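You operate a simulated robot arm through the tools that you are given. There is no shell and no other tool. Be economical: measure what you need, move in short steps, check, and stop when the job is done.

You run a simulated two-armed robot. Do the job below in one go: nothing can be reset, and whatever is moved stays where it is left.

## Task
Put the red funnel from the top of the hold table on the lower shelf of the hold table. Then put the blue paint pot in the grey bucket. Then put two of the ink bottles from the top of the pack table on the top of the long steel table. Then put one of the cards from the top of the small shelf on top of the small carton on the top of the long steel table. Then take the can marked "heavy" from the lower shelf of the tall blue table and put it on top of the brown flat cartons. The order counts. Set down upright: blue paint pot, ink bottle, can.

Only the result counts: the job must be done as asked and must still hold three seconds after the hand-in. Knocking over, shifting, dropping, spilling or breaking anything else fails it.

## Robot
Two 7-joint arms with two-finger parallel grippers on one trunk, on a base that drives. Base frame: it is fixed to the floor where the robot stands at the start and does not move with it; the origin is under the middle of the robot, x ahead of it, y to its left, z up; the surface under the hand at the start is at about z = 0.8. Readings come in m, degrees, newtons and seconds.
The left shoulder is at the start at [0.06, 0.189, 1.153], the right one opposite. With the tool pointing down near the work surface each hand reaches from about 0.1 to 0.64 m from the robot's upright axis, wherever it stands, measured 20 degrees to its own side. Places, roughly: blue paint pot [0.5, 2.5, 0.75]; can [-5, 2.25, 0.5]; card [-2.5, 2.25, 1]; flat cartons [-2.25, 4.5, 0.75]; grey bucket (26x25x25 cm) [0.5, 2.2, 0.9]; ink bottle [0.75, 2.25, 0.75]; lower shelf of the hold table [0.7, -0.1, 0.2]; red funnel (15x15x11 cm) [0.5, -0.1, 0.9]; small carton [-2, 1.25, 0.75]; top of the long steel table [-2.4, 0.6, 0.8]. Payload 3.43 kg a hand.
The tool frame of a hand sits at the grasp point between the pads (the TCP): z along the fingers, y along the line on which they close. The tips reach 0.03 m beyond it. The gripper opens to 0.094 m. The fingers are 0.028 m wide and 0.01 m thick; the gripper's body (0.05 by 0.096 m) begins 0.055 m behind the TCP.
Orientation is that of the tool frame in the base frame, as a unit quaternion [x, y, z, w]. With the fingers straight down and closing along the base's y, the tool's x points along the base's -x, its y along +y and its z along -z.

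## Interface
- The arms move only by the tool play_rows. It takes "left_deltas", "right_deltas" or both (then of equal length, played together; a hand with none holds still); each is a list of rows, each a list of 6 numbers: the shift along the base's x, y, z in m, then the turn, a rotation vector about the base's x, y, z in degrees. In form: [[x, y, z, ax, ay, az], ...]. A call has 1 to 12 rows; each row is the pose to reach, as a shift and turn from the pose commanded when the call began. "left_hand" and "right_hand" are, for a hand that has rows, the gripper command, from -1 (fully open) to 1 (shut), values between in proportion, set as the call begins (left out, the last holds). Rows are played at 5 a second. More than 0.05 m and 8.6 degrees between two rows, or a gripper value outside its range, and nothing of the call is played. Where a pose cannot be reached the arm comes as near as it can. A force on the tool above 40 N (or 10 N above the force at the start of the call, whichever is more), or a blocked arm, ends the call early, and 0.2 s more pass. The fingers move at their own pace (about 0.153 m/s each) and stop on an object; they squeeze with about 21 N. The grip force told is the motor's: it shows also when the fingers shut on nothing. Time passes only in rows, and 0.2 s behind the last, so rows that repeat a pose let the fingers close. The reply holds the time, the measured pose of the TCP, the force on the tool along the base axes, the opening and the grip force, in the units named above and with some noise, with the torque about the TCP (base axes, N m) and any sound that the robot's microphone picked up, and new pictures: "show" is both (left out), scene, wrist or none (wrist: the cameras of the hands that moved).
- Cameras (640 x 400 px; columns grow to the right, rows downward): "scene" is now at [-0.0015, -0.0023, 1.6807]; the picture's right is [-0.02, -1.00, 0.00], its down [-0.92, 0.02, -0.40] and it looks along [0.40, -0.01, -0.92] (base axes); focal length 253 px, centre (320, 200). "left" rides on the left gripper at [0.076, -0.014, -0.102] in its tool frame; the picture's right is [0.18, 0.98, 0.00], its down [-0.75, 0.14, -0.64] and it looks along [-0.63, 0.12, 0.77] (tool axes); focal length 243 px, centre (320, 200). "right" rides on the right gripper at [0.076, 0.014, -0.102] in its tool frame; the picture's right is [-0.18, 0.98, 0.00], its down [-0.75, -0.14, -0.64] and it looks along [-0.63, -0.12, 0.77] (tool axes); focal length 243 px, centre (320, 200).
- slide_trunk(by): slides the trunk up (or, below 0, down) by that many m; the arms and the scene camera ride with it, the base frame stays. It gives what a move gives, with no picture.
- base_move(legs): drives the robot by 1 to 6 legs, each [ahead, left, turn to the left] in m, m and degrees, along the robot's own axes; the way and the turn of a leg run together, so that a leg with both is an arc; at most 1.5 m and 180 degrees a leg. The arms and the cameras ride along, it lands a little off, and it stops where it bumps. It gives what a move gives, and a new picture of the scene camera.
- aim_head(pan, tilt): turns the head with the scene camera to pan (to the left, within 86 degrees either way) and tilt (down, from -29 to 69), counted from straight ahead of the robot. It gives what a move gives, and a new picture of the scene camera.
- locate(camera, pixels): for up to 12 pixels [column, row] of the newest picture of that camera ("zoom" is the newest enlarged one), the place [x, y, z] in the base frame of the surface seen there, good to about 0.002 m. The clock stands still meanwhile.
- close_up(camera, box): a new picture of the part [left, top, right, bottom] of that camera's present view, enlarged. The clock stands still meanwhile.
- hand_in(): hands the job in; it is judged then, once.

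Go step by step. Measure first, check grasps and placings, and put right what went wrong. The budget is 124 turns and 260 pictures, counting those below and the enlarged ones. Unless the task says otherwise, let go and move clear before handing in.

The tools are called after "Request:" as a command line: name --argument value ..., lists and objects as JSON in quotes. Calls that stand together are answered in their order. play_rows: Moves the arms, as the interface text tells. Its arguments: {"type":"object","properties":{"left_deltas":{"type":"array","items":{"type":"array","items":{"type":"number"}}},"left_hand":{"type":"number"},"right_deltas":{"type":"array","items":{"type":"array","items":{"type":"number"}}},"right_hand":{"type":"number"},"show":{"type":"string","enum":["both","scene","wrist","none"]}},"required":[]} The other tools are called the same way: slide_trunk (by) slides the trunk up or down; base_move (legs) drives the base; aim_head (pan, tilt) turns the head that bears the scene camera; locate (camera, pixels) gives the place of the surface under pixels of a picture; close_up (camera, box) takes an enlarged picture of a part of a camera's view; hand_in () hands the job in.

At the start:

```text
clock: 0.0
left_position: [0.4136, 0.2829, 1.1053]
left_tool_rot: [0.0, 1.0, 0.0, 0.0]
left_contact_force: [-0.3, 0.4, -0.3]
left_moment: [0.02, 0.04, 0.03]
left_opening: 0.0942
left_finger_force: 0.0
right_position: [0.3422, -0.0711, 1.024]
right_tool_rot: [0.0, 1.0, 0.0, 0.001]
right_contact_force: [0.7, 0.4, 0.2]
right_moment: [0.0, 0.04, -0.01]
right_opening: 0.0939
right_finger_force: 0.3
trunk travel left (down, up): [-0.825, 0.165]
robot x, y, heading: [0.0043, 0.0001, 0.2]
head pan, tilt: [-1.3, 66.5]
```

scene: 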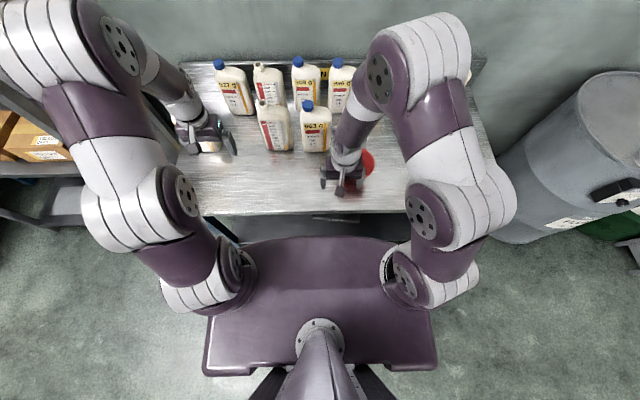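
right: 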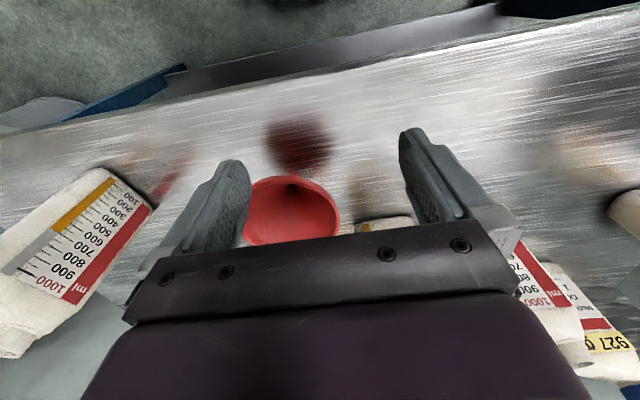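
left: 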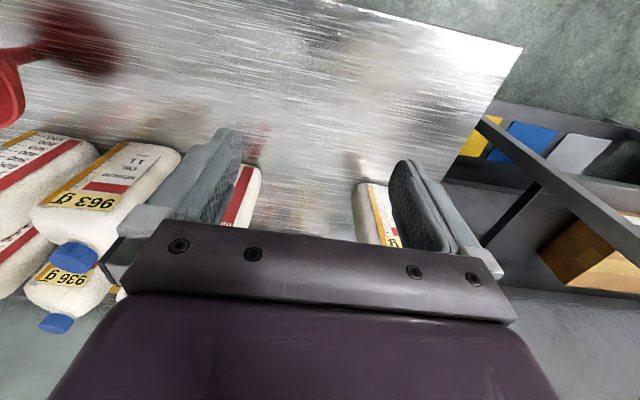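

The right wrist picture shows the red funnel around (292,210), between the fingers. I measure it and the table.

Request:
locate --camera "right" --pixels '[[292, 205], [250, 215], [335, 215], [292, 182], [290, 242], [292, 172], [300, 130], [370, 226], [150, 100], [400, 60]]'

Request:
close_up --camera "right" --box '[200, 80, 440, 250]'

Request:
close_up --camera "scene" --box '[180, 50, 500, 250]'

```text
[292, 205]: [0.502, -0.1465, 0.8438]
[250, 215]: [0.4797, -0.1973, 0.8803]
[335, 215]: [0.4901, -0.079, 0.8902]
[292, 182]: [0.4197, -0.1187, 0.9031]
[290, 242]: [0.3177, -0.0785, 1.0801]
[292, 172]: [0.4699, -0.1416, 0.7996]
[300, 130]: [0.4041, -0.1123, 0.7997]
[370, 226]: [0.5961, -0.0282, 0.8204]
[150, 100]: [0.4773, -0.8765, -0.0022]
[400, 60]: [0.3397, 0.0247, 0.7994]
```

```text
2.35 times, centred on (320, 165) of right
```

zoom: 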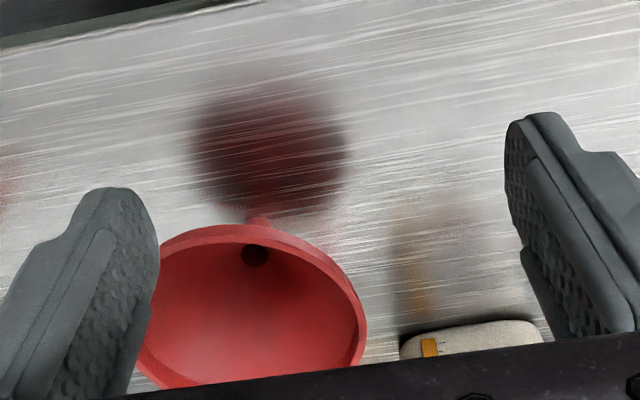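

```text
2.00 times, centred on (340, 150) of scene
```

zoom: 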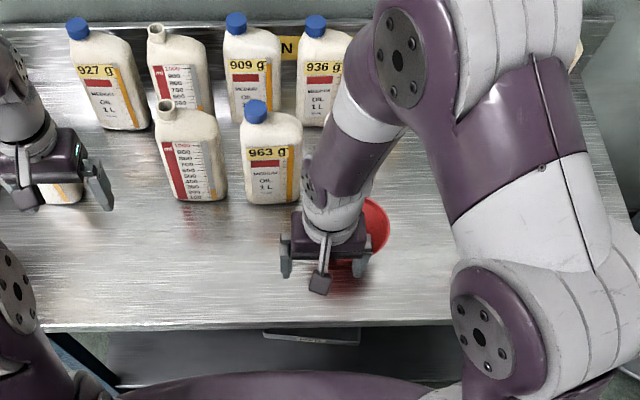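

Funnel stands on its spout, rim about z 0.905, centre about (0.49,-0.138). I measure the table edge and lower shelf in the scene picture.

Request:
locate --camera "scene" --pixels '[[320, 212], [320, 230], [335, 219], [220, 225], [480, 210], [300, 236], [368, 160], [372, 172], [365, 152], [470, 110], [200, 200], [440, 220]]'

Request:
aim_head --pan 0 --tilt 35

```text
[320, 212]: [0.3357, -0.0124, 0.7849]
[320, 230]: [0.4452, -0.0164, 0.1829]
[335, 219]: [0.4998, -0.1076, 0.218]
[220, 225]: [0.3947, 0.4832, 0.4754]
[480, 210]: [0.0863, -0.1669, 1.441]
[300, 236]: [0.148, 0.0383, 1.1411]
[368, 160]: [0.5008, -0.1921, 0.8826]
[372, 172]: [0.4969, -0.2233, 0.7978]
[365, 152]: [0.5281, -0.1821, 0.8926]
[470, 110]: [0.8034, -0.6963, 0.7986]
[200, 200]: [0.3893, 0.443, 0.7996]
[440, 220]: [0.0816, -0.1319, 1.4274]
```

```text
clock: 1.0
left_position: [0.4128, 0.2824, 1.1051]
left_tool_rot: [0.001, 1.0, 0.0, 0.0]
left_contact_force: [-0.1, 0.3, -0.9]
left_moment: [-0.03, 0.02, -0.02]
left_opening: 0.0937
left_finger_force: 0.1
right_position: [0.3423, -0.0716, 1.0238]
right_tool_rot: [0.001, 1.0, -0.001, 0.0]
right_contact_force: [-0.1, -0.2, 0.4]
right_moment: [-0.02, -0.03, 0.02]
right_opening: 0.0941
right_finger_force: 0.0
trunk travel left (down, up): [-0.825, 0.165]
robot x, y, heading: [-0.0041, 0.0035, 0.1]
head pan, tilt: [0.0, 35.0]
```

scene: 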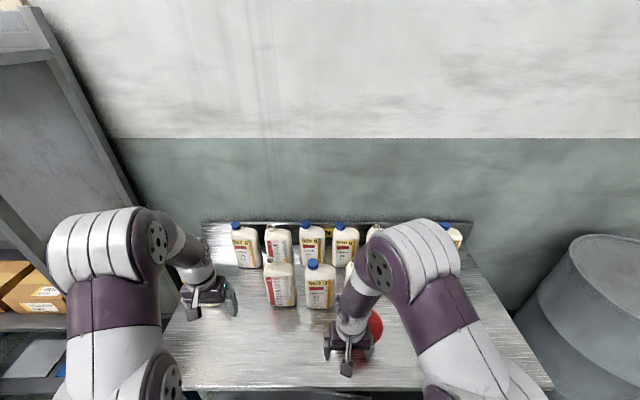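

The scene shows the funnel at (375,325) partly hidden by the arm. I check the bottles around it and look with the wrist camera.

Request:
locate --camera "right" --pixels '[[80, 260], [130, 200], [20, 340], [545, 300], [380, 222], [305, 187], [255, 185], [240, 200], [340, 205], [325, 192]]'

Request:
locate --camera "scene" --pixels '[[351, 275], [320, 285], [375, 320], [381, 326], [378, 340], [450, 235], [372, 314], [320, 392]]'

Request:
play_rows --right_deltas '[[0, 0, 0.04, 0, 0, 0], [0, -0.0, 0.08, 0, 0, 0], [0, 0, 0.12, 0, 0, 0]]' --show "both"

```text
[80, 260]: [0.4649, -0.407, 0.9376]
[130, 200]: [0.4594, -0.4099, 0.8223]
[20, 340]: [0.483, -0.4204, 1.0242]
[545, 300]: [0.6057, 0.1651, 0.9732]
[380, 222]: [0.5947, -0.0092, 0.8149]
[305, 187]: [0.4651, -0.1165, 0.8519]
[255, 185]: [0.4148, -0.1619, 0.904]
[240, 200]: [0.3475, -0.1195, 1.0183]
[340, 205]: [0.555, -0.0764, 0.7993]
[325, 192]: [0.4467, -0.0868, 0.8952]
```

```text
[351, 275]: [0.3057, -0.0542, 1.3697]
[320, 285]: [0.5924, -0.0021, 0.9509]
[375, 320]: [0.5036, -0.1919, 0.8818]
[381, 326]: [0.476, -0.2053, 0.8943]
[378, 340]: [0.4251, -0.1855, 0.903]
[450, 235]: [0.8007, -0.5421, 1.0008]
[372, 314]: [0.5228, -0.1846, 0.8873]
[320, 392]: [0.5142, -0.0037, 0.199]
```

```text
clock: 1.8
left_position: [0.4129, 0.2823, 1.1052]
left_tool_rot: [0.0, 1.0, 0.001, 0.0]
left_contact_force: [-0.4, -0.6, -0.7]
left_moment: [0.02, -0.02, 0.0]
left_opening: 0.0941
left_finger_force: 0.1
right_position: [0.3417, -0.0714, 1.1459]
right_tool_rot: [0.0, 1.0, -0.001, 0.0]
right_contact_force: [0.0, -0.5, 0.6]
right_moment: [0.01, -0.02, -0.01]
right_opening: 0.0939
right_finger_force: 0.0
trunk travel left (down, up): [-0.825, 0.165]
robot x, y, heading: [0.005, 0.0002, 0.1]
head pan, tilt: [0.0, 35.0]
```

scene: 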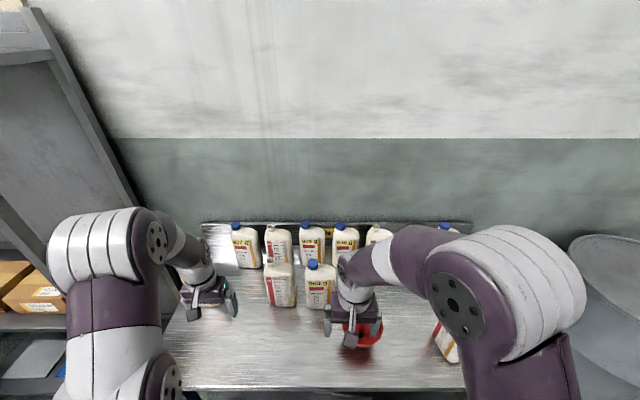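
right: 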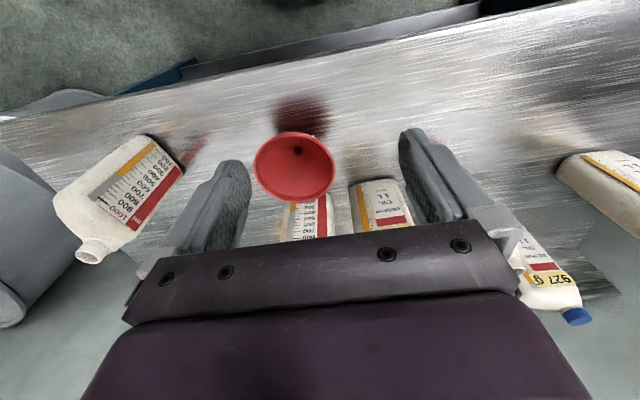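

The full rim is now visible in the right wrist picture, an ellipse spanning (253..334, 132..202). I measure it.

Request:
locate --camera "right" --pixels '[[255, 165], [332, 172], [290, 134], [296, 200], [297, 150], [290, 170], [270, 190], [320, 145], [265, 142], [325, 190], [310, 185]]'

Request:
close_up --camera "right" --box '[230, 110, 360, 220]'

```text
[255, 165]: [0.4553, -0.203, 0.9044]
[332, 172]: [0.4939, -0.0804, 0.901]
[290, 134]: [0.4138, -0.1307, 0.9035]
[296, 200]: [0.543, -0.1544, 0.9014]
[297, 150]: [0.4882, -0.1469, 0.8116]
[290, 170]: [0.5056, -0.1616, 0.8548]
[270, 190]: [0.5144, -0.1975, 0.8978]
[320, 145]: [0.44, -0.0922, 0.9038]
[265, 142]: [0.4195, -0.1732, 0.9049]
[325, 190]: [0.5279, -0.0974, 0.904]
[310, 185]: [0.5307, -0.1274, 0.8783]
```

```text
3.64 times, centred on (295, 165) of right
```

zoom: 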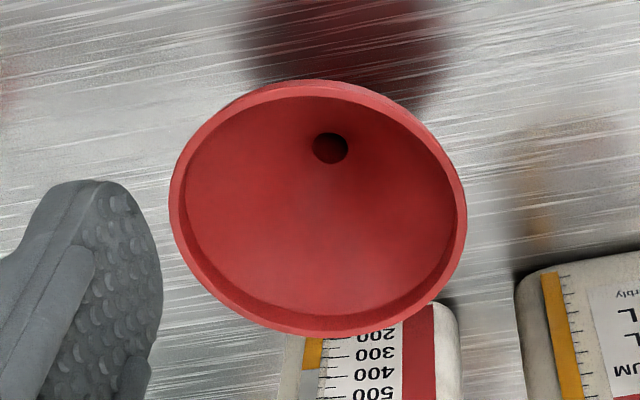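

Rim: centre about (0.479,-0.142), radius 0.067, z 0.905. I'll pinch the right side of the rim with the right hand pitched 40° forward; first I move above it.

Request:
play_rows --right_deltas '[[0.02, -0.025, -0.015, 0, -8, 0], [0.04, -0.05, -0.03, 0, -16, 0], [0.06, -0.075, -0.05, 0, -24, 0], [0.08, -0.1, -0.08, 0, -32, 0], [0.1, -0.12, -0.11, 0, -40, 0], [0.125, -0.136, -0.14, 0, -40, 0], [0.125, -0.136, -0.17, 0, -40, 0]]' --show "both"

```text
clock: 3.4
left_position: [0.4134, 0.2835, 1.1042]
left_tool_rot: [0.0, 1.0, -0.001, 0.0]
left_contact_force: [0.9, 0.9, 0.0]
left_moment: [-0.01, 0.03, 0.01]
left_opening: 0.0937
left_finger_force: 0.0
right_position: [0.4509, -0.1544, 0.9957]
right_tool_rot: [0.001, 0.939, -0.003, 0.343]
right_contact_force: [0.2, 0.4, 0.1]
right_moment: [-0.03, 0.02, -0.02]
right_opening: 0.0938
right_finger_force: 0.1
right hand out of reach, approached as far as the arm can: row 4, 5, 6, 7
trunk travel left (down, up): [-0.825, 0.165]
robot x, y, heading: [-0.005, 0.0025, -0.2]
head pan, tilt: [0.0, 35.0]
```

scene: 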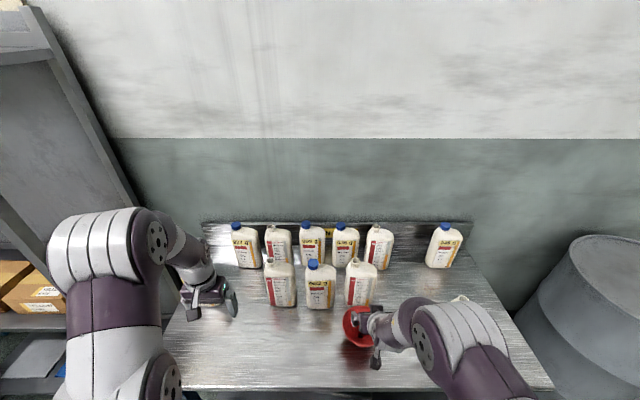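
right: 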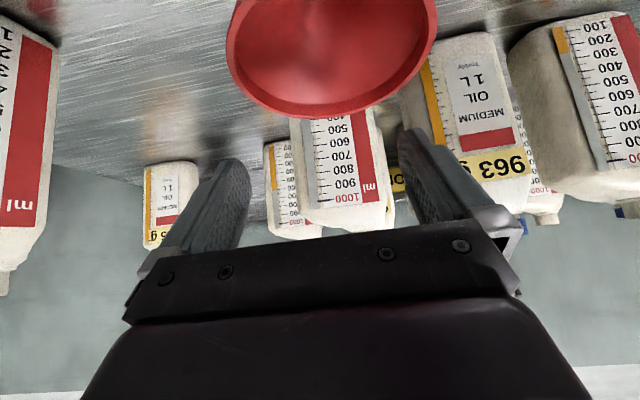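

The pitched pose is cramped so close to the robot (rows 4–7 out of reach). I'll back the base 0.2 m, which leaves the hand clear above the table, then retry.

Request:
base_move --legs '[[-0.2, 0, 0]]'

```text
clock: 5.0
left_position: [0.2145, 0.2842, 1.1044]
left_tool_rot: [-0.002, 1.0, 0.0, 0.0]
left_contact_force: [0.0, -0.8, 0.4]
left_moment: [-0.04, -0.01, 0.04]
left_opening: 0.094
left_finger_force: 0.0
right_position: [0.2546, -0.1541, 0.9946]
right_tool_rot: [-0.001, 0.94, -0.001, 0.341]
right_contact_force: [0.4, 0.0, 0.9]
right_moment: [0.0, 0.01, 0.04]
right_opening: 0.094
right_finger_force: 0.0
trunk travel left (down, up): [-0.825, 0.165]
robot x, y, heading: [-0.1936, -0.0019, 0.5]
head pan, tilt: [0.0, 35.0]
```

scene: 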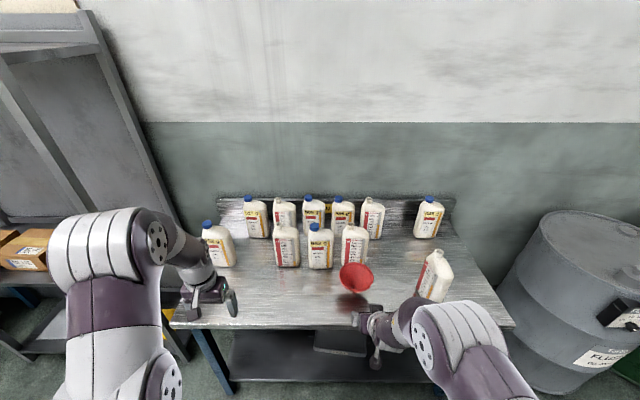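

Now the funnel (356,277) is fully seen and the lower shelf shows a flat item at (340,343). I measure the shelf.

Request:
locate --camera "scene" --pixels '[[318, 335], [366, 352], [340, 345], [280, 350], [260, 375], [330, 378], [330, 384], [390, 365], [300, 328], [340, 265], [372, 278], [355, 290]]'

Request:
close_up --camera "scene" --box '[200, 310, 460, 400]'

Request:
play_rows --right_deltas '[[0.04, -0.01, 0.02, 0, 0, 0], [0.08, -0.02, 0.02, 0, 0, 0], [0.12, -0.033, 0.02, 0, 0, 0], [0.16, -0.043, 0.02, 0, 0, 0], [0.2, -0.053, 0.01, 0, 0, 0], [0.212, -0.053, 0, 0, 0, 0]]' --show "both"

```text
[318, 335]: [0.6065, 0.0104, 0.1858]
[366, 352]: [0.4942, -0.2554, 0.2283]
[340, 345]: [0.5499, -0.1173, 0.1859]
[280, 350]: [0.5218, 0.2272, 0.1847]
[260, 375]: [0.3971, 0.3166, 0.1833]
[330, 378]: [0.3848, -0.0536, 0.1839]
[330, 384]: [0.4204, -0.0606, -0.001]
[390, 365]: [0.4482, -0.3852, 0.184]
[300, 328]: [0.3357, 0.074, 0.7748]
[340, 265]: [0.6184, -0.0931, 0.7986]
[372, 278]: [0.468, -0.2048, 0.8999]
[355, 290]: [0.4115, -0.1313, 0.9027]
```

```text
2.46 times, centred on (330, 355) of scene
```

zoom: 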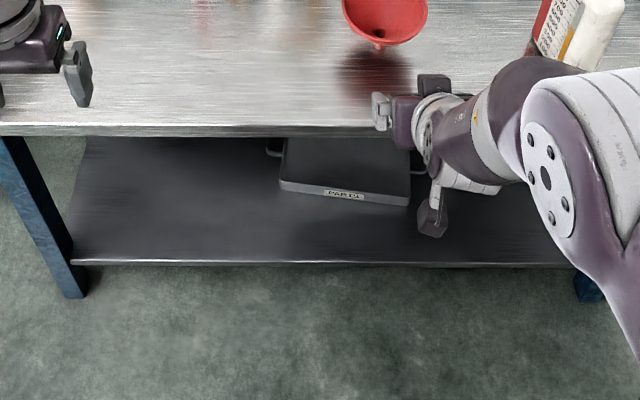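

```text
clock: 6.4
left_position: [0.214, 0.2844, 1.1053]
left_tool_rot: [-0.002, 1.0, 0.0, 0.0]
left_contact_force: [-0.1, 0.3, -0.2]
left_moment: [0.03, -0.03, 0.02]
left_opening: 0.0942
left_finger_force: 0.0
right_position: [0.4662, -0.2098, 0.995]
right_tool_rot: [0.0, 0.94, -0.002, 0.341]
right_contact_force: [-0.3, -0.2, 0.0]
right_moment: [-0.02, 0.01, 0.0]
right_opening: 0.0941
right_finger_force: 0.1
trunk travel left (down, up): [-0.825, 0.165]
robot x, y, heading: [-0.1963, -0.0007, 0.4]
head pan, tilt: [0.0, 35.0]
```

scene: 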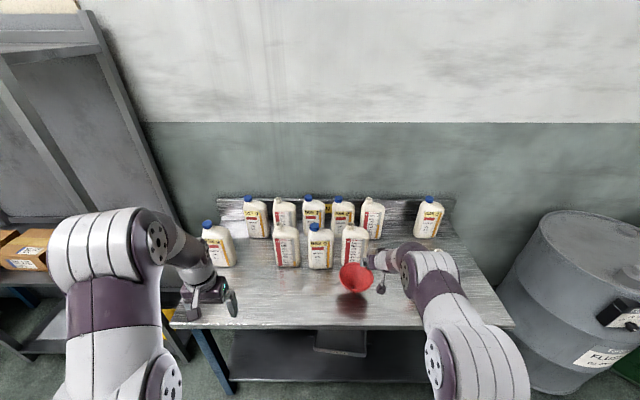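
right: 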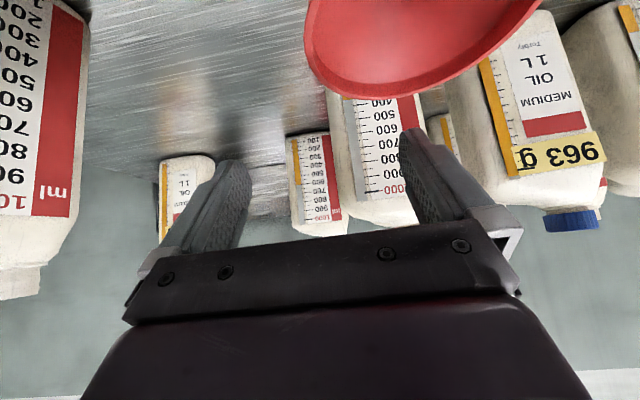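

The hand is at the planned spot. I descend 0.08 m and close on the right rim.

Request:
play_rows --right_deltas '[[0, 0.002, -0.03, 0, 0, 0], [0, 0.002, -0.06, 0, 0, 0], [0, 0.002, -0.08, 0, 0, 0], [0, 0.002, -0.08, 0, 0, 0]]' --show "both"

```text
clock: 7.4
left_position: [0.2147, 0.285, 1.104]
left_tool_rot: [-0.001, 1.0, 0.001, 0.0]
left_contact_force: [0.2, 0.8, -1.3]
left_moment: [-0.01, 0.0, -0.01]
left_opening: 0.0941
left_finger_force: 0.1
right_position: [0.4651, -0.2059, 0.9159]
right_tool_rot: [-0.001, 0.94, -0.002, 0.341]
right_contact_force: [-0.1, 0.2, -0.2]
right_moment: [0.03, 0.07, -0.05]
right_opening: 0.0939
right_finger_force: 0.0
trunk travel left (down, up): [-0.825, 0.165]
robot x, y, heading: [-0.196, 0.0019, 0.4]
head pan, tilt: [0.0, 35.0]
```

scene: 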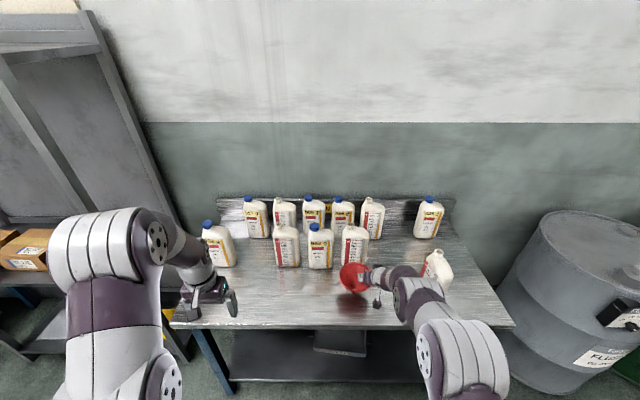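
right: 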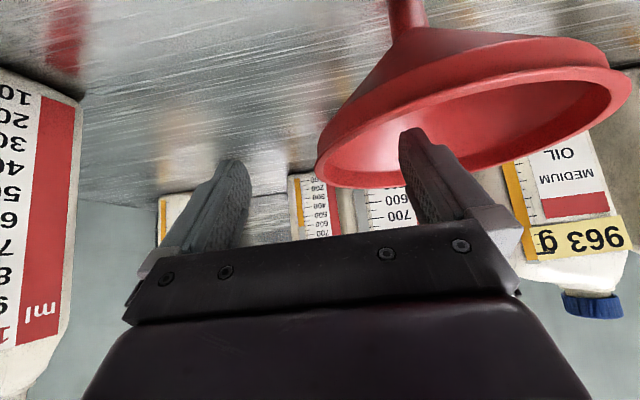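

The left-in-picture finger is outside and the right one inside the funnel rim. I close.

Request:
play_rows --right_deltas '[[0, 0, 0, 0, 0, 0], [0, 0, 0, 0, 0, 0], [0, 0, 0, 0, 0, 0], [0, 0, 0.0, 0, 0, 0]]' --right_hand 1 --show "wrist"

```text
clock: 8.4
left_position: [0.2141, 0.2847, 1.1052]
left_tool_rot: [-0.002, 1.0, 0.0, 0.0]
left_contact_force: [0.2, 0.1, -0.2]
left_moment: [-0.02, -0.04, 0.02]
left_opening: 0.0939
left_finger_force: 0.0
right_position: [0.4655, -0.2052, 0.9171]
right_tool_rot: [0.0, 0.939, -0.002, 0.343]
right_contact_force: [-1.0, -0.4, 7.4]
right_moment: [0.48, -0.15, 0.0]
right_opening: 0.0088
right_finger_force: 20.6
trunk travel left (down, up): [-0.825, 0.165]
robot x, y, heading: [-0.1989, -0.0023, 0.3]
head pan, tilt: [0.0, 35.0]
```

right: 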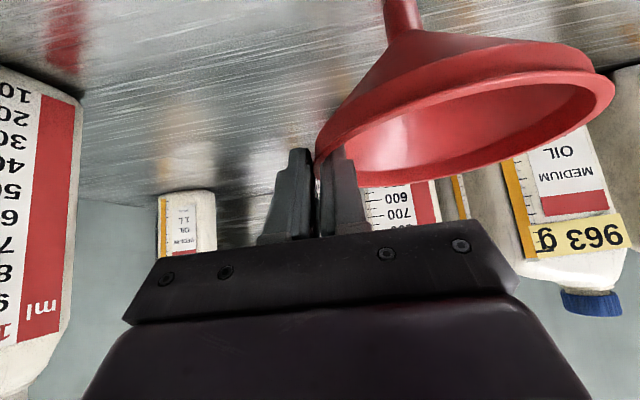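

Gripped with opening 0.009 and 20.6 N. I lift 0.1 m straight up.

Request:
play_rows --right_deltas '[[0, 0, 0.02, 0, 0, 0], [0, 0, 0.05, 0, 0, 0], [0, 0, 0.08, 0, 0, 0], [-0.02, 0, 0.12, 0, 0, 0], [-0.02, 0, 0.12, 0, 0, 0]]' --show "both"

```text
clock: 9.6
left_position: [0.2154, 0.2844, 1.1048]
left_tool_rot: [-0.002, 1.0, 0.0, 0.0]
left_contact_force: [0.7, -0.1, -0.1]
left_moment: [-0.01, 0.01, 0.01]
left_opening: 0.0942
left_finger_force: 0.1
right_position: [0.446, -0.2048, 1.0345]
right_tool_rot: [0.0, 0.94, -0.002, 0.341]
right_contact_force: [-0.3, 0.2, -0.8]
right_moment: [-0.03, 0.04, 0.02]
right_opening: 0.0068
right_finger_force: 21.6
trunk travel left (down, up): [-0.825, 0.165]
robot x, y, heading: [-0.1972, -0.0001, 0.2]
head pan, tilt: [0.0, 35.0]
```

scene: 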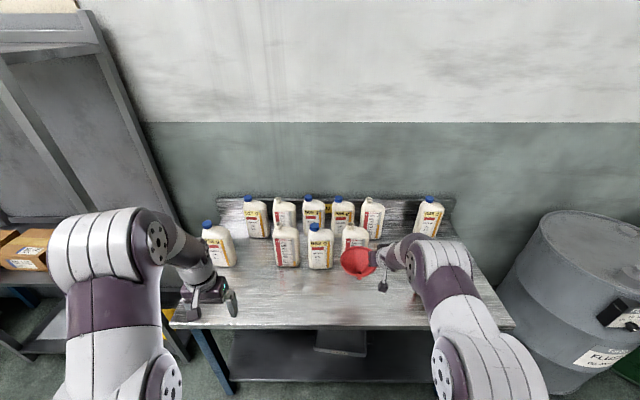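
right: 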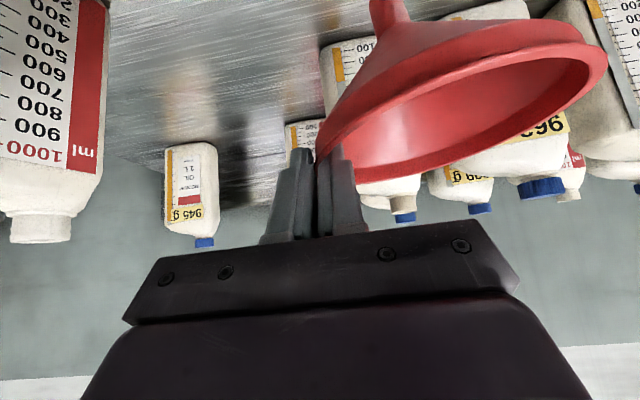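

The funnel is firmly held and clear. I check how high the right arm's links are, and what stands to the left, before backing off to lower the trunk.

Request:
locate --camera "scene" --pixels '[[410, 240], [440, 240], [445, 262], [455, 300], [480, 345], [20, 250], [100, 300], [165, 340], [85, 215], [150, 250], [30, 345], [180, 280]]'

Request:
base_move --legs '[[-0.5, 0, 0]]'

```text
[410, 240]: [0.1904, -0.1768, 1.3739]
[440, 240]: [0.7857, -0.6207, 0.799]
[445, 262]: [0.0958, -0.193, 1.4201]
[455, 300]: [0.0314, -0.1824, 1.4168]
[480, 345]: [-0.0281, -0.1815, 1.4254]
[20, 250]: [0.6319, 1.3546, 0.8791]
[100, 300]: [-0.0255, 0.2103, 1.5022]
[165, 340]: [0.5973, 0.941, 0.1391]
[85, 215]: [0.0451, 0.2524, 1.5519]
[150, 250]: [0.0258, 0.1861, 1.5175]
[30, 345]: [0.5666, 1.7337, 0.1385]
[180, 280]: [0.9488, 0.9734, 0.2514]
```

```text
clock: 12.5
left_position: [-0.2794, 0.2838, 1.1052]
left_tool_rot: [-0.005, 1.0, 0.0, 0.0]
left_contact_force: [0.5, 0.6, -0.7]
left_moment: [-0.01, 0.01, -0.02]
left_opening: 0.0942
left_finger_force: 0.0
right_position: [-0.0456, -0.205, 1.0357]
right_tool_rot: [-0.004, 0.94, -0.001, 0.341]
right_contact_force: [0.1, -0.4, 0.2]
right_moment: [-0.03, -0.01, 0.01]
right_opening: 0.0066
right_finger_force: 20.4
trunk travel left (down, up): [-0.825, 0.165]
robot x, y, heading: [-0.6934, -0.0037, 0.8]
head pan, tilt: [0.0, 35.0]
```

scene: 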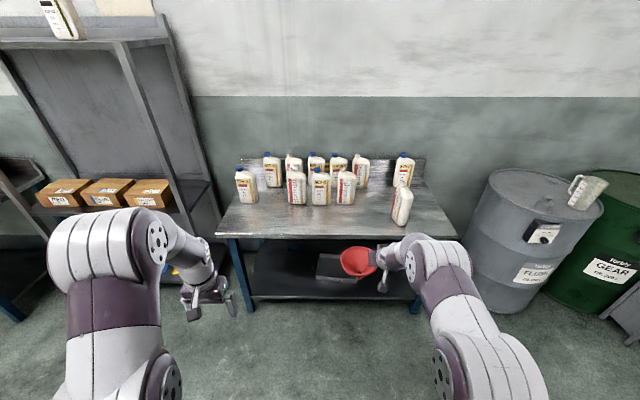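

Nothing hinders; link tops stay below the tabletop after lowering. I lower the trunk by 0.7 m in two steps and tilt the head.

Request:
slide_trunk --by -0.4

Request:
slide_trunk --by -0.29

Request:
aim_head --pan 0 --tilt 25

```text
clock: 16.3
left_position: [-0.2795, 0.2824, 0.7046]
left_tool_rot: [-0.005, 1.0, 0.0, 0.0]
left_contact_force: [-0.2, -0.4, 0.3]
left_moment: [-0.02, 0.0, -0.02]
left_opening: 0.0942
left_finger_force: 0.1
right_position: [-0.0456, -0.2049, 0.6364]
right_tool_rot: [-0.003, 0.94, -0.001, 0.341]
right_contact_force: [0.5, 1.1, -0.6]
right_moment: [-0.03, 0.05, 0.01]
right_opening: 0.006
right_finger_force: 21.0
trunk travel left (down, up): [-0.425, 0.565]
robot x, y, heading: [-0.6874, -0.0083, 0.4]
head pan, tilt: [0.0, 35.0]
```

```text
clock: 19.2
left_position: [-0.2804, 0.2832, 0.4146]
left_tool_rot: [-0.005, 1.0, -0.001, 0.0]
left_contact_force: [-0.3, 0.2, -0.2]
left_moment: [0.01, 0.04, -0.01]
left_opening: 0.0942
left_finger_force: 0.1
right_position: [-0.0462, -0.2043, 0.3457]
right_tool_rot: [-0.004, 0.94, -0.001, 0.341]
right_contact_force: [0.1, -0.1, 0.0]
right_moment: [-0.03, -0.03, 0.03]
right_opening: 0.0059
right_finger_force: 20.8
trunk travel left (down, up): [-0.135, 0.855]
robot x, y, heading: [-0.6921, -0.0065, 0.7]
head pan, tilt: [0.0, 35.0]
```

```text
clock: 19.9
left_position: [-0.2799, 0.2826, 0.4159]
left_tool_rot: [-0.004, 1.0, 0.0, 0.0]
left_contact_force: [0.6, 0.4, 0.2]
left_moment: [0.01, 0.0, 0.02]
left_opening: 0.0942
left_finger_force: 0.0
right_position: [-0.0462, -0.2041, 0.3436]
right_tool_rot: [-0.003, 0.94, -0.001, 0.342]
right_contact_force: [0.6, 0.6, -0.4]
right_moment: [-0.06, -0.01, -0.02]
right_opening: 0.0056
right_finger_force: 21.2
trunk travel left (down, up): [-0.135, 0.855]
robot x, y, heading: [-0.6932, -0.0053, 0.3]
head pan, tilt: [0.0, 25.0]
```

scene: 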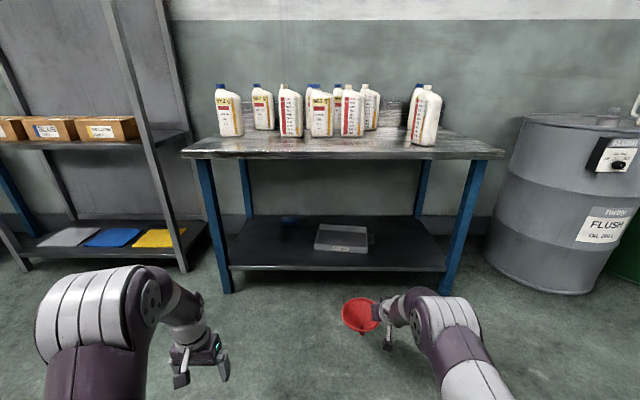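

The funnel (358,313) is level with the shelf; there's free shelf left of the tray. The opening creeps (0.0056), so I measure quickly before going in.

Request:
locate --camera "scene" --pixels '[[344, 308], [358, 298], [358, 330], [362, 334], [238, 268], [320, 270], [316, 246], [290, 240], [288, 220], [372, 310], [380, 158], [250, 160]]'

Request:
close_up --camera "scene" --box '[200, 200, 460, 360]'

```text
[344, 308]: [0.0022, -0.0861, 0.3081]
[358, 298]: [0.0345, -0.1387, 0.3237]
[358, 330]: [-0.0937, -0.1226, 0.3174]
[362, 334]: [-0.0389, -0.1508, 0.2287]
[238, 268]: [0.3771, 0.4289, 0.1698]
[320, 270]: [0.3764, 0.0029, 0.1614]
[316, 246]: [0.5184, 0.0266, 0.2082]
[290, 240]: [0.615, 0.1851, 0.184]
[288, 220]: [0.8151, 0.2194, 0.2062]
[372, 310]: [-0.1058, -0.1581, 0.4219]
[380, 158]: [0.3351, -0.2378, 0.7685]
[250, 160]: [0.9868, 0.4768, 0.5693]
```

```text
2.46 times, centred on (330, 280) of scene
```

zoom: 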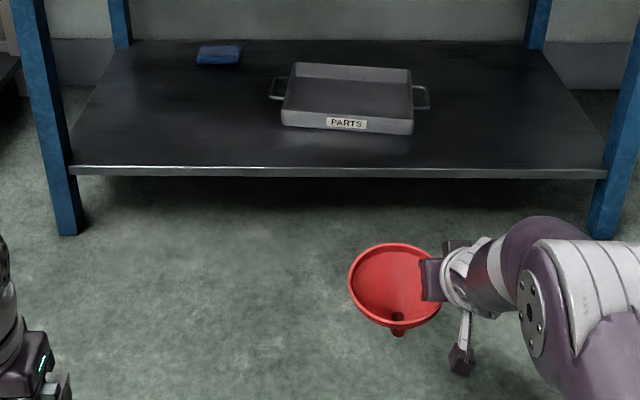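

Funnel centre is about (-0.03,-0.147) and spout bottom z≈0.225, 4 cm above the shelf. I drive 0.3 m left, then 0.48 m ahead.

Request:
base_move --legs '[[0, 0.3, 0], [0.48, 0, 0]]'

```text
clock: 24.4
left_position: [0.1904, 0.5875, 0.4154]
left_tool_rot: [-0.005, 1.0, 0.0, 0.0]
left_contact_force: [0.7, -0.4, 0.2]
left_moment: [-0.03, 0.01, 0.01]
left_opening: 0.0939
left_finger_force: 0.1
right_position: [0.4249, 0.1007, 0.3443]
right_tool_rot: [-0.004, 0.94, -0.001, 0.342]
right_contact_force: [0.3, -0.4, -0.9]
right_moment: [-0.02, 0.02, 0.0]
right_opening: 0.0054
right_finger_force: 20.7
trunk travel left (down, up): [-0.135, 0.855]
robot x, y, heading: [-0.224, 0.2995, 0.4]
head pan, tilt: [0.0, 25.0]
```

scene: 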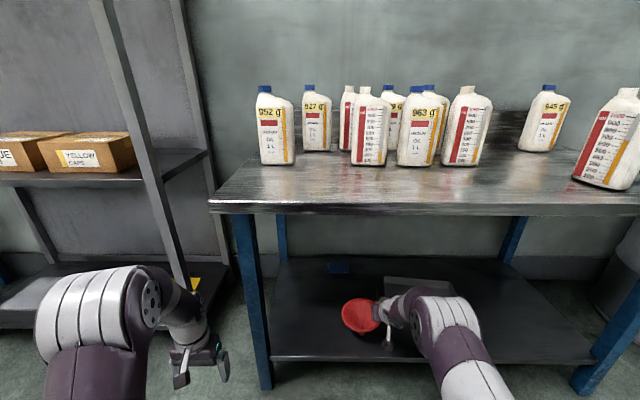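

The funnel is over the shelf; I move it 0.06 m in and lower 0.035 m.

Request:
play_rows --right_deltas '[[0.03, 0, 0, 0, 0, 0], [0.06, 0, -0.01, 0, 0, 0], [0.06, 0, -0.02, 0, 0, 0], [0.06, 0, -0.03, 0, 0, 0], [0.06, 0, -0.034, 0, 0, 0]]' --show "both"

Request:
locate --camera "right" --pixels '[[370, 30], [390, 10], [450, 100]]'

```text
clock: 25.6
left_position: [0.1891, 0.5879, 0.416]
left_tool_rot: [-0.005, 1.0, 0.0, 0.0]
left_contact_force: [0.0, 0.1, -0.6]
left_moment: [0.0, -0.01, 0.03]
left_opening: 0.0943
left_finger_force: 0.1
right_position: [0.4853, 0.1004, 0.3108]
right_tool_rot: [-0.004, 0.939, 0.0, 0.343]
right_contact_force: [-0.2, 0.1, -0.9]
right_moment: [-0.02, 0.0, 0.01]
right_opening: 0.0051
right_finger_force: 20.9
right hand out of reach, approached as far as the arm can: row 2, 3, 4
trunk travel left (down, up): [-0.135, 0.855]
robot x, y, heading: [-0.2236, 0.2997, 0.7]
head pan, tilt: [0.0, 25.0]
```

scene: 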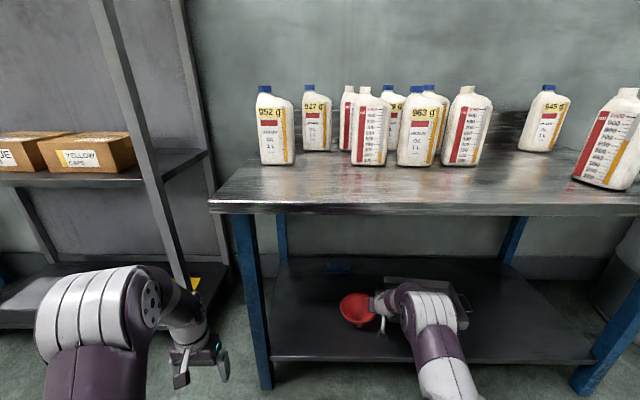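
right: 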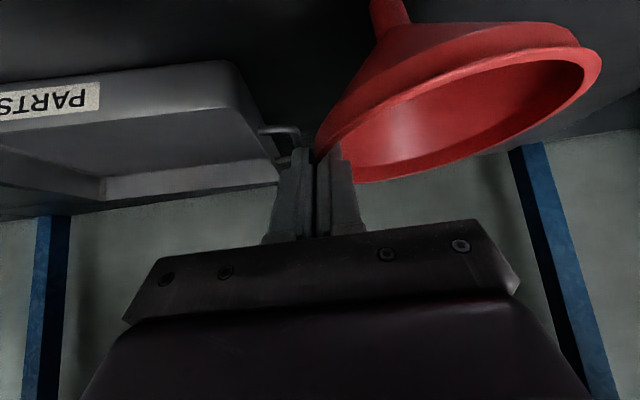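

```text
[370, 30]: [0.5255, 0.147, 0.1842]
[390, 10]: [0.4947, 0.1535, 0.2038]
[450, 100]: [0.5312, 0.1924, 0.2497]
```

Spout is about 1–2 cm above the shelf, no contact yet. I lower slowly until a force shows.

Request:
play_rows --right_deltas '[[0, 0, -0.005, 0, 0, 0], [0, 0, -0.009, 0, 0, 0], [0, 0, -0.012, 0, 0, 0]]' --show "wrist"

Request:
locate --camera "right" --pixels '[[275, 130], [400, 5], [375, 5], [380, 20]]'

```text
clock: 26.4
left_position: [0.1881, 0.5875, 0.416]
left_tool_rot: [-0.005, 1.0, -0.001, 0.001]
left_contact_force: [-0.9, 0.0, -1.1]
left_moment: [0.01, 0.0, -0.03]
left_opening: 0.0941
left_finger_force: 0.1
right_position: [0.4864, 0.0993, 0.3036]
right_tool_rot: [-0.004, 0.939, -0.002, 0.345]
right_contact_force: [-1.2, -6.1, 19.3]
right_moment: [0.23, -0.22, -0.06]
right_opening: 0.006
right_finger_force: 21.0
trunk travel left (down, up): [-0.135, 0.855]
robot x, y, heading: [-0.2223, 0.3008, 0.5]
head pan, tilt: [0.0, 25.0]
```

right: 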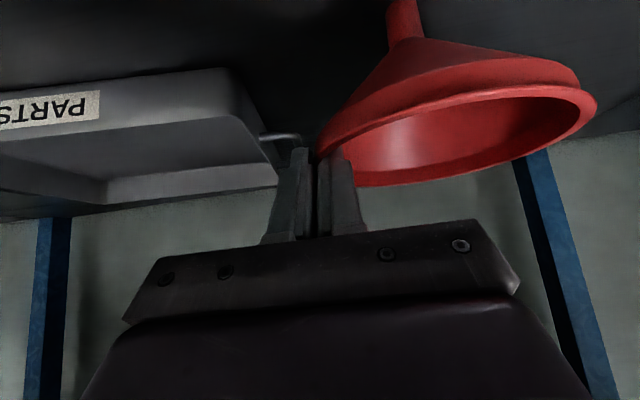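

```text
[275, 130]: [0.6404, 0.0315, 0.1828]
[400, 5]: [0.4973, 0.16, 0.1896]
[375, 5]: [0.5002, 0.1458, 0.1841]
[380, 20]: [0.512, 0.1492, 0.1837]
```

Contact (19 N). I ease up 4 mm and open gently partway.

Request:
play_rows --right_deltas '[[0, 0, 0.004, 0, 0, 0], [0, 0, 0.004, 0, 0, 0]]' --show "none"

Request:
play_rows --right_deltas '[[0, 0, 0, 0, 0, 0], [0, 0, 0, 0, 0, 0], [0, 0, 0, 0, 0, 0]]' --right_hand 0.3 --show "wrist"

```text
clock: 27.0
left_position: [0.1878, 0.5877, 0.4146]
left_tool_rot: [-0.005, 1.0, 0.0, 0.0]
left_contact_force: [-0.4, 1.1, -0.2]
left_moment: [0.0, -0.02, 0.01]
left_opening: 0.0941
left_finger_force: 0.1
right_position: [0.4851, 0.1007, 0.3022]
right_tool_rot: [-0.005, 0.94, 0.0, 0.341]
right_contact_force: [1.3, -1.7, 7.7]
right_moment: [0.31, -0.32, -0.09]
right_opening: 0.006
right_finger_force: 21.6
trunk travel left (down, up): [-0.135, 0.855]
robot x, y, heading: [-0.2202, 0.2998, 0.6]
head pan, tilt: [0.0, 25.0]
```

```text
clock: 27.8
left_position: [0.1888, 0.5879, 0.4147]
left_tool_rot: [-0.005, 1.0, 0.0, 0.0]
left_contact_force: [-0.5, 0.4, -0.1]
left_moment: [-0.01, -0.01, 0.03]
left_opening: 0.094
left_finger_force: 0.0
right_position: [0.4839, 0.0996, 0.302]
right_tool_rot: [-0.004, 0.94, -0.001, 0.341]
right_contact_force: [-0.3, 1.0, 0.2]
right_moment: [0.02, -0.03, 0.0]
right_opening: 0.0329
right_finger_force: 0.0
trunk travel left (down, up): [-0.135, 0.855]
robot x, y, heading: [-0.2219, 0.2985, 0.7]
head pan, tilt: [0.0, 25.0]
```

right: 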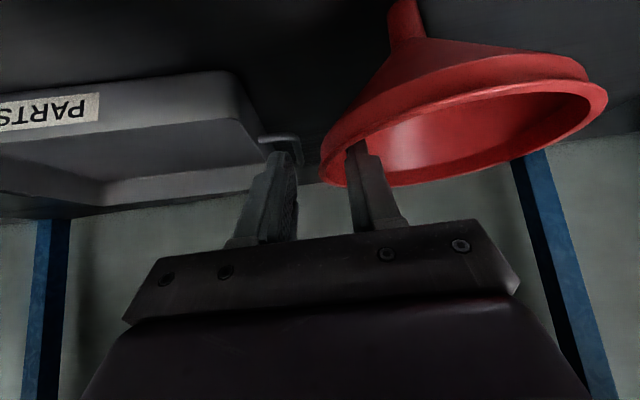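

Released, the funnel stands on its spout. I lift straight up 0.06 m, then pull back with the arm.

Request:
play_rows --right_deltas '[[0, 0, 0.02, 0, 0, 0], [0, 0, 0.04, 0, 0, 0], [0, 0, 0.06, 0, 0, 0], [-0.04, 0, 0.06, 0, 0, 0], [-0.08, 0, 0.06, 0, 0, 0]]' --show "none"

Request:
base_move --legs '[[-0.5, 0, 0]]'

Request:
slide_trunk --by 0.69

```text
clock: 29.0
left_position: [0.1892, 0.5875, 0.4151]
left_tool_rot: [-0.005, 1.0, 0.001, 0.0]
left_contact_force: [0.1, -0.2, 0.4]
left_moment: [0.02, -0.05, 0.02]
left_opening: 0.0942
left_finger_force: 0.1
right_position: [0.4079, 0.0985, 0.3634]
right_tool_rot: [-0.004, 0.939, -0.001, 0.343]
right_contact_force: [-0.4, 0.0, -0.8]
right_moment: [-0.02, -0.02, 0.01]
right_opening: 0.033
right_finger_force: 0.1
trunk travel left (down, up): [-0.135, 0.855]
robot x, y, heading: [-0.2218, 0.2993, 0.8]
head pan, tilt: [0.0, 25.0]
```

```text
clock: 32.0
left_position: [-0.3142, 0.5825, 0.4155]
left_tool_rot: [-0.008, 1.0, 0.0, 0.0]
left_contact_force: [-1.0, 0.7, 0.7]
left_moment: [0.01, 0.0, -0.02]
left_opening: 0.0939
left_finger_force: 0.0
right_position: [-0.0953, 0.0958, 0.3603]
right_tool_rot: [-0.007, 0.94, 0.0, 0.342]
right_contact_force: [0.8, -0.6, 0.8]
right_moment: [-0.01, 0.03, 0.01]
right_opening: 0.0326
right_finger_force: 0.0
trunk travel left (down, up): [-0.135, 0.855]
robot x, y, heading: [-0.7234, 0.2923, 1.1]
head pan, tilt: [0.0, 25.0]
```

scene: 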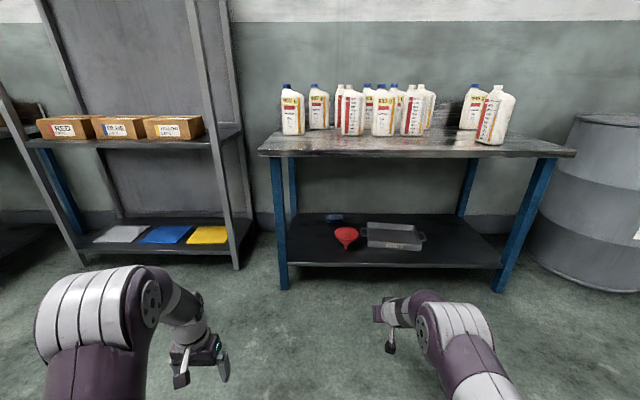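

```text
refused: 0.69 is not a number from -0.4 to 0.4
```

The funnel stands on the lower shelf (347,237). I raise the trunk and look left towards the pack table.

Request:
slide_trunk --by 0.4

Request:
slide_trunk --by 0.29

Request:
aim_head --pan 60 --tilt 25

```text
clock: 35.8
left_position: [-0.3154, 0.5819, 0.815]
left_tool_rot: [-0.008, 1.0, 0.001, -0.001]
left_contact_force: [-0.3, 0.2, -0.7]
left_moment: [0.01, 0.01, 0.02]
left_opening: 0.0942
left_finger_force: 0.1
right_position: [-0.0952, 0.0963, 0.7621]
right_tool_rot: [-0.008, 0.94, 0.001, 0.342]
right_contact_force: [-0.1, -0.3, 0.3]
right_moment: [0.01, -0.01, 0.02]
right_opening: 0.0328
right_finger_force: 0.0
trunk travel left (down, up): [-0.535, 0.455]
robot x, y, heading: [-0.7236, 0.2952, 0.9]
head pan, tilt: [0.0, 25.0]
```

```text
clock: 38.7
left_position: [-0.3154, 0.5829, 1.1049]
left_tool_rot: [-0.009, 1.0, 0.0, -0.001]
left_contact_force: [1.0, 0.7, -0.1]
left_moment: [0.01, 0.01, 0.0]
left_opening: 0.094
left_finger_force: 0.0
right_position: [-0.0957, 0.0964, 1.0511]
right_tool_rot: [-0.007, 0.94, 0.001, 0.342]
right_contact_force: [-0.2, 0.1, 0.1]
right_moment: [0.01, -0.01, -0.01]
right_opening: 0.0329
right_finger_force: 0.0
trunk travel left (down, up): [-0.825, 0.165]
robot x, y, heading: [-0.7263, 0.2925, 0.8]
head pan, tilt: [0.0, 25.0]
```

```text
clock: 40.0
left_position: [-0.3151, 0.5827, 1.1056]
left_tool_rot: [-0.008, 1.0, 0.0, 0.001]
left_contact_force: [0.1, -0.4, -1.0]
left_moment: [0.03, -0.03, 0.02]
left_opening: 0.0942
left_finger_force: 0.0
right_position: [-0.095, 0.0962, 1.0513]
right_tool_rot: [-0.007, 0.94, 0.001, 0.341]
right_contact_force: [-0.5, 0.4, -0.4]
right_moment: [-0.01, 0.01, 0.02]
right_opening: 0.033
right_finger_force: 0.1
trunk travel left (down, up): [-0.825, 0.165]
robot x, y, heading: [-0.7246, 0.2943, 0.5]
head pan, tilt: [60.0, 25.0]
```

scene: 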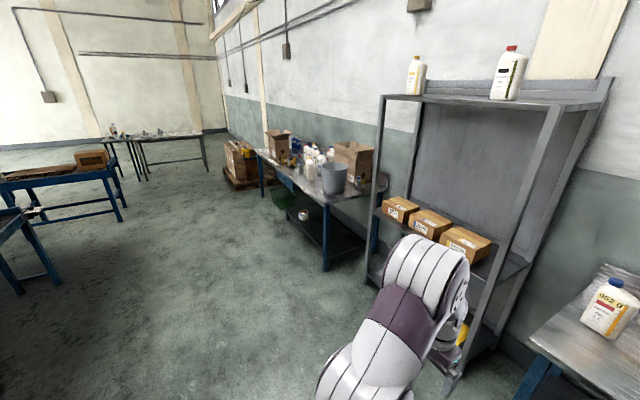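

The pack table with the bucket (333,178) lies ahead-left and the floor between is clear. I drive 1.5 m left, then 0.4 m more, facing the wall.

Request:
base_move --legs '[[0, 1.5, 0], [0, 0.4, 0]]'

Request:
aim_head --pan 0 --tilt 35

```text
clock: 49.7
left_position: [-0.3601, 2.521, 1.1049]
left_tool_rot: [-0.012, 1.0, 0.0, 0.0]
left_contact_force: [0.8, -0.1, -0.3]
left_moment: [0.02, -0.01, 0.04]
left_opening: 0.0941
left_finger_force: 0.0
right_position: [-0.137, 2.0351, 1.0512]
right_tool_rot: [-0.01, 0.94, 0.001, 0.341]
right_contact_force: [-0.4, -0.4, 0.5]
right_moment: [0.01, -0.02, 0.0]
right_opening: 0.0325
right_finger_force: 0.1
trunk travel left (down, up): [-0.825, 0.165]
robot x, y, heading: [-0.7672, 2.2321, 1.2]
head pan, tilt: [60.0, 25.0]
```

scene: 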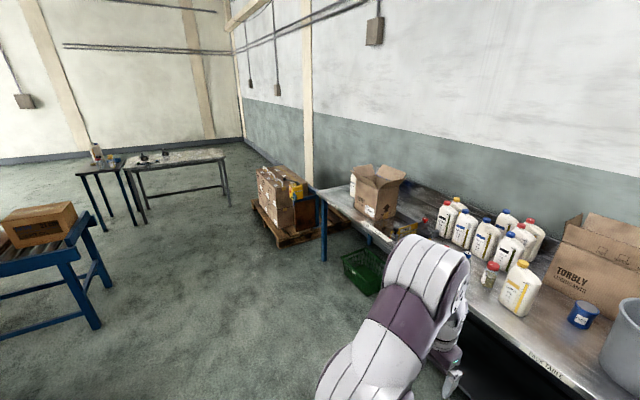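

```text
clock: 51.0
left_position: [-0.3604, 2.5226, 1.1045]
left_tool_rot: [-0.012, 1.0, 0.0, 0.0]
left_contact_force: [1.1, 0.1, -0.5]
left_moment: [0.02, -0.02, 0.01]
left_opening: 0.0939
left_finger_force: 0.1
right_position: [-0.1364, 2.0359, 1.0514]
right_tool_rot: [-0.011, 0.94, 0.002, 0.342]
right_contact_force: [0.8, 0.1, -0.4]
right_moment: [0.01, 0.05, 0.02]
right_opening: 0.0329
right_finger_force: 0.0
trunk travel left (down, up): [-0.825, 0.165]
robot x, y, heading: [-0.7656, 2.2248, 1.5]
head pan, tilt: [0.0, 35.0]
```

scene: 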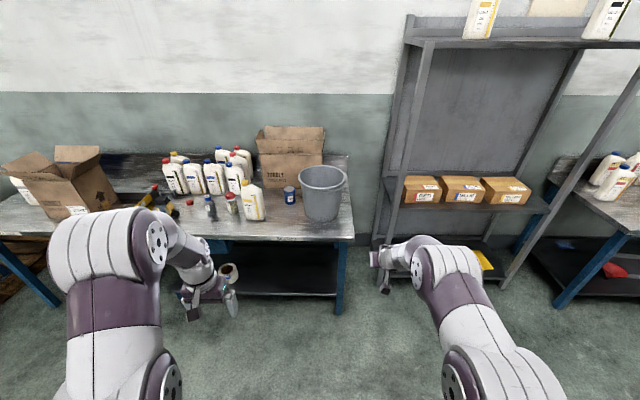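

The pack table is in view: pot at (290,195), bucket (322,190), little bottles near (210,207)/(232,203). I zoom and measure.

Request:
close_up --camera "scene" --box '[140, 120, 360, 258]'

Request:
locate --camera "scene" --pixels '[[290, 186], [290, 200], [285, 196], [296, 196], [300, 182], [344, 178], [322, 168], [320, 218], [322, 186], [280, 235], [290, 204]]'

```text
2.90 times, centred on (250, 189) of scene
```

zoom: 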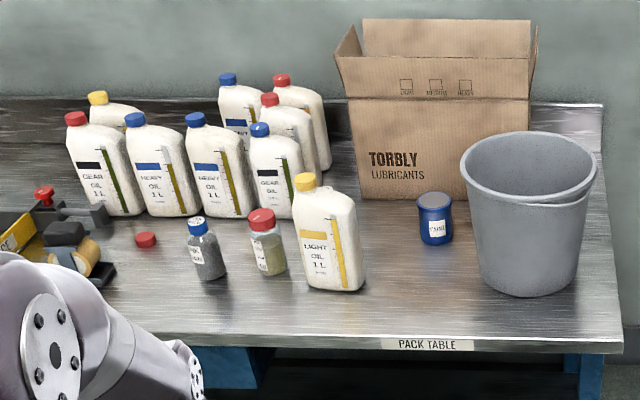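

```text
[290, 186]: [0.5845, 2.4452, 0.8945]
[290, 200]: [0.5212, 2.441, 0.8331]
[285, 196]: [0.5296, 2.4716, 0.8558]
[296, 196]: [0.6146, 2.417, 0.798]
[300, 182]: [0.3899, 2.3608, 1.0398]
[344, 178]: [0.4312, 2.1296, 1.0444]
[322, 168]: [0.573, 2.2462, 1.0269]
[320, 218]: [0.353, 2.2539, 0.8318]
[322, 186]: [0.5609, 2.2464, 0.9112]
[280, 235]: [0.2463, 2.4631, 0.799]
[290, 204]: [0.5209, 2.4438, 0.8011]
```

The pot is about (0.555,2.445), top 0.895; the bucket rim is at z≈1.045. I identify the ink bottles, and bring the right hand back to tool-down, higher, before driving nearer.

Request:
close_up --camera "scene" --box '[180, 180, 260, 230]'

Request:
play_rows --right_deltas '[[-0.03, 0, 0.02, 0, 8, 0], [-0.06, 0, 0.04, 0, 16, 0], [-0.1, 0, 0.06, 0, 24, 0], [-0.14, 0, 0.08, 0, 32, 0], [-0.18, 0, 0.1, 0, 40, 0], [-0.22, 0, 0.12, 0, 40, 0]]' --left_deltas '[[-0.02, 0, 0.02, 0, 0, 0], [-0.04, 0, 0.04, 0, 0, 0], [-0.06, 0, 0.06, 0, 0, 0], [-0.06, 0, 0.06, 0, 0, 0], [-0.06, 0, 0.06, 0, 0, 0], [-0.06, 0, 0.06, 0, 0, 0]]' --right_hand -1 --show "none"

```text
8.00 times, centred on (220, 205) of scene
```

zoom: 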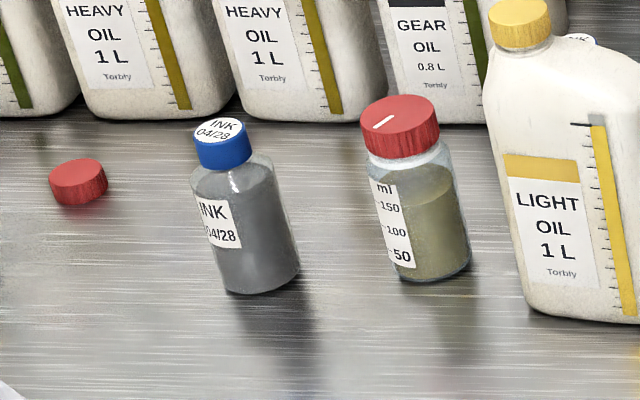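

```text
clock: 52.4
left_position: [-0.424, 2.5211, 1.1644]
left_tool_rot: [-0.013, 1.0, 0.0, 0.002]
left_contact_force: [0.3, -0.1, 0.3]
left_moment: [0.03, -0.05, -0.01]
left_opening: 0.0942
left_finger_force: 0.1
right_position: [-0.3947, 2.1038, 1.1132]
right_tool_rot: [-0.003, 0.998, 0.064, 0.018]
right_contact_force: [-0.7, -0.8, 0.6]
right_moment: [-0.02, -0.01, 0.01]
right_opening: 0.094
right_finger_force: 0.0
right hand out of reach, approached as far as the arm can: row 1, 2, 3, 4, 5, 6
trunk travel left (down, up): [-0.825, 0.165]
robot x, y, heading: [-0.769, 2.2287, 1.5]
head pan, tilt: [0.0, 35.0]
```

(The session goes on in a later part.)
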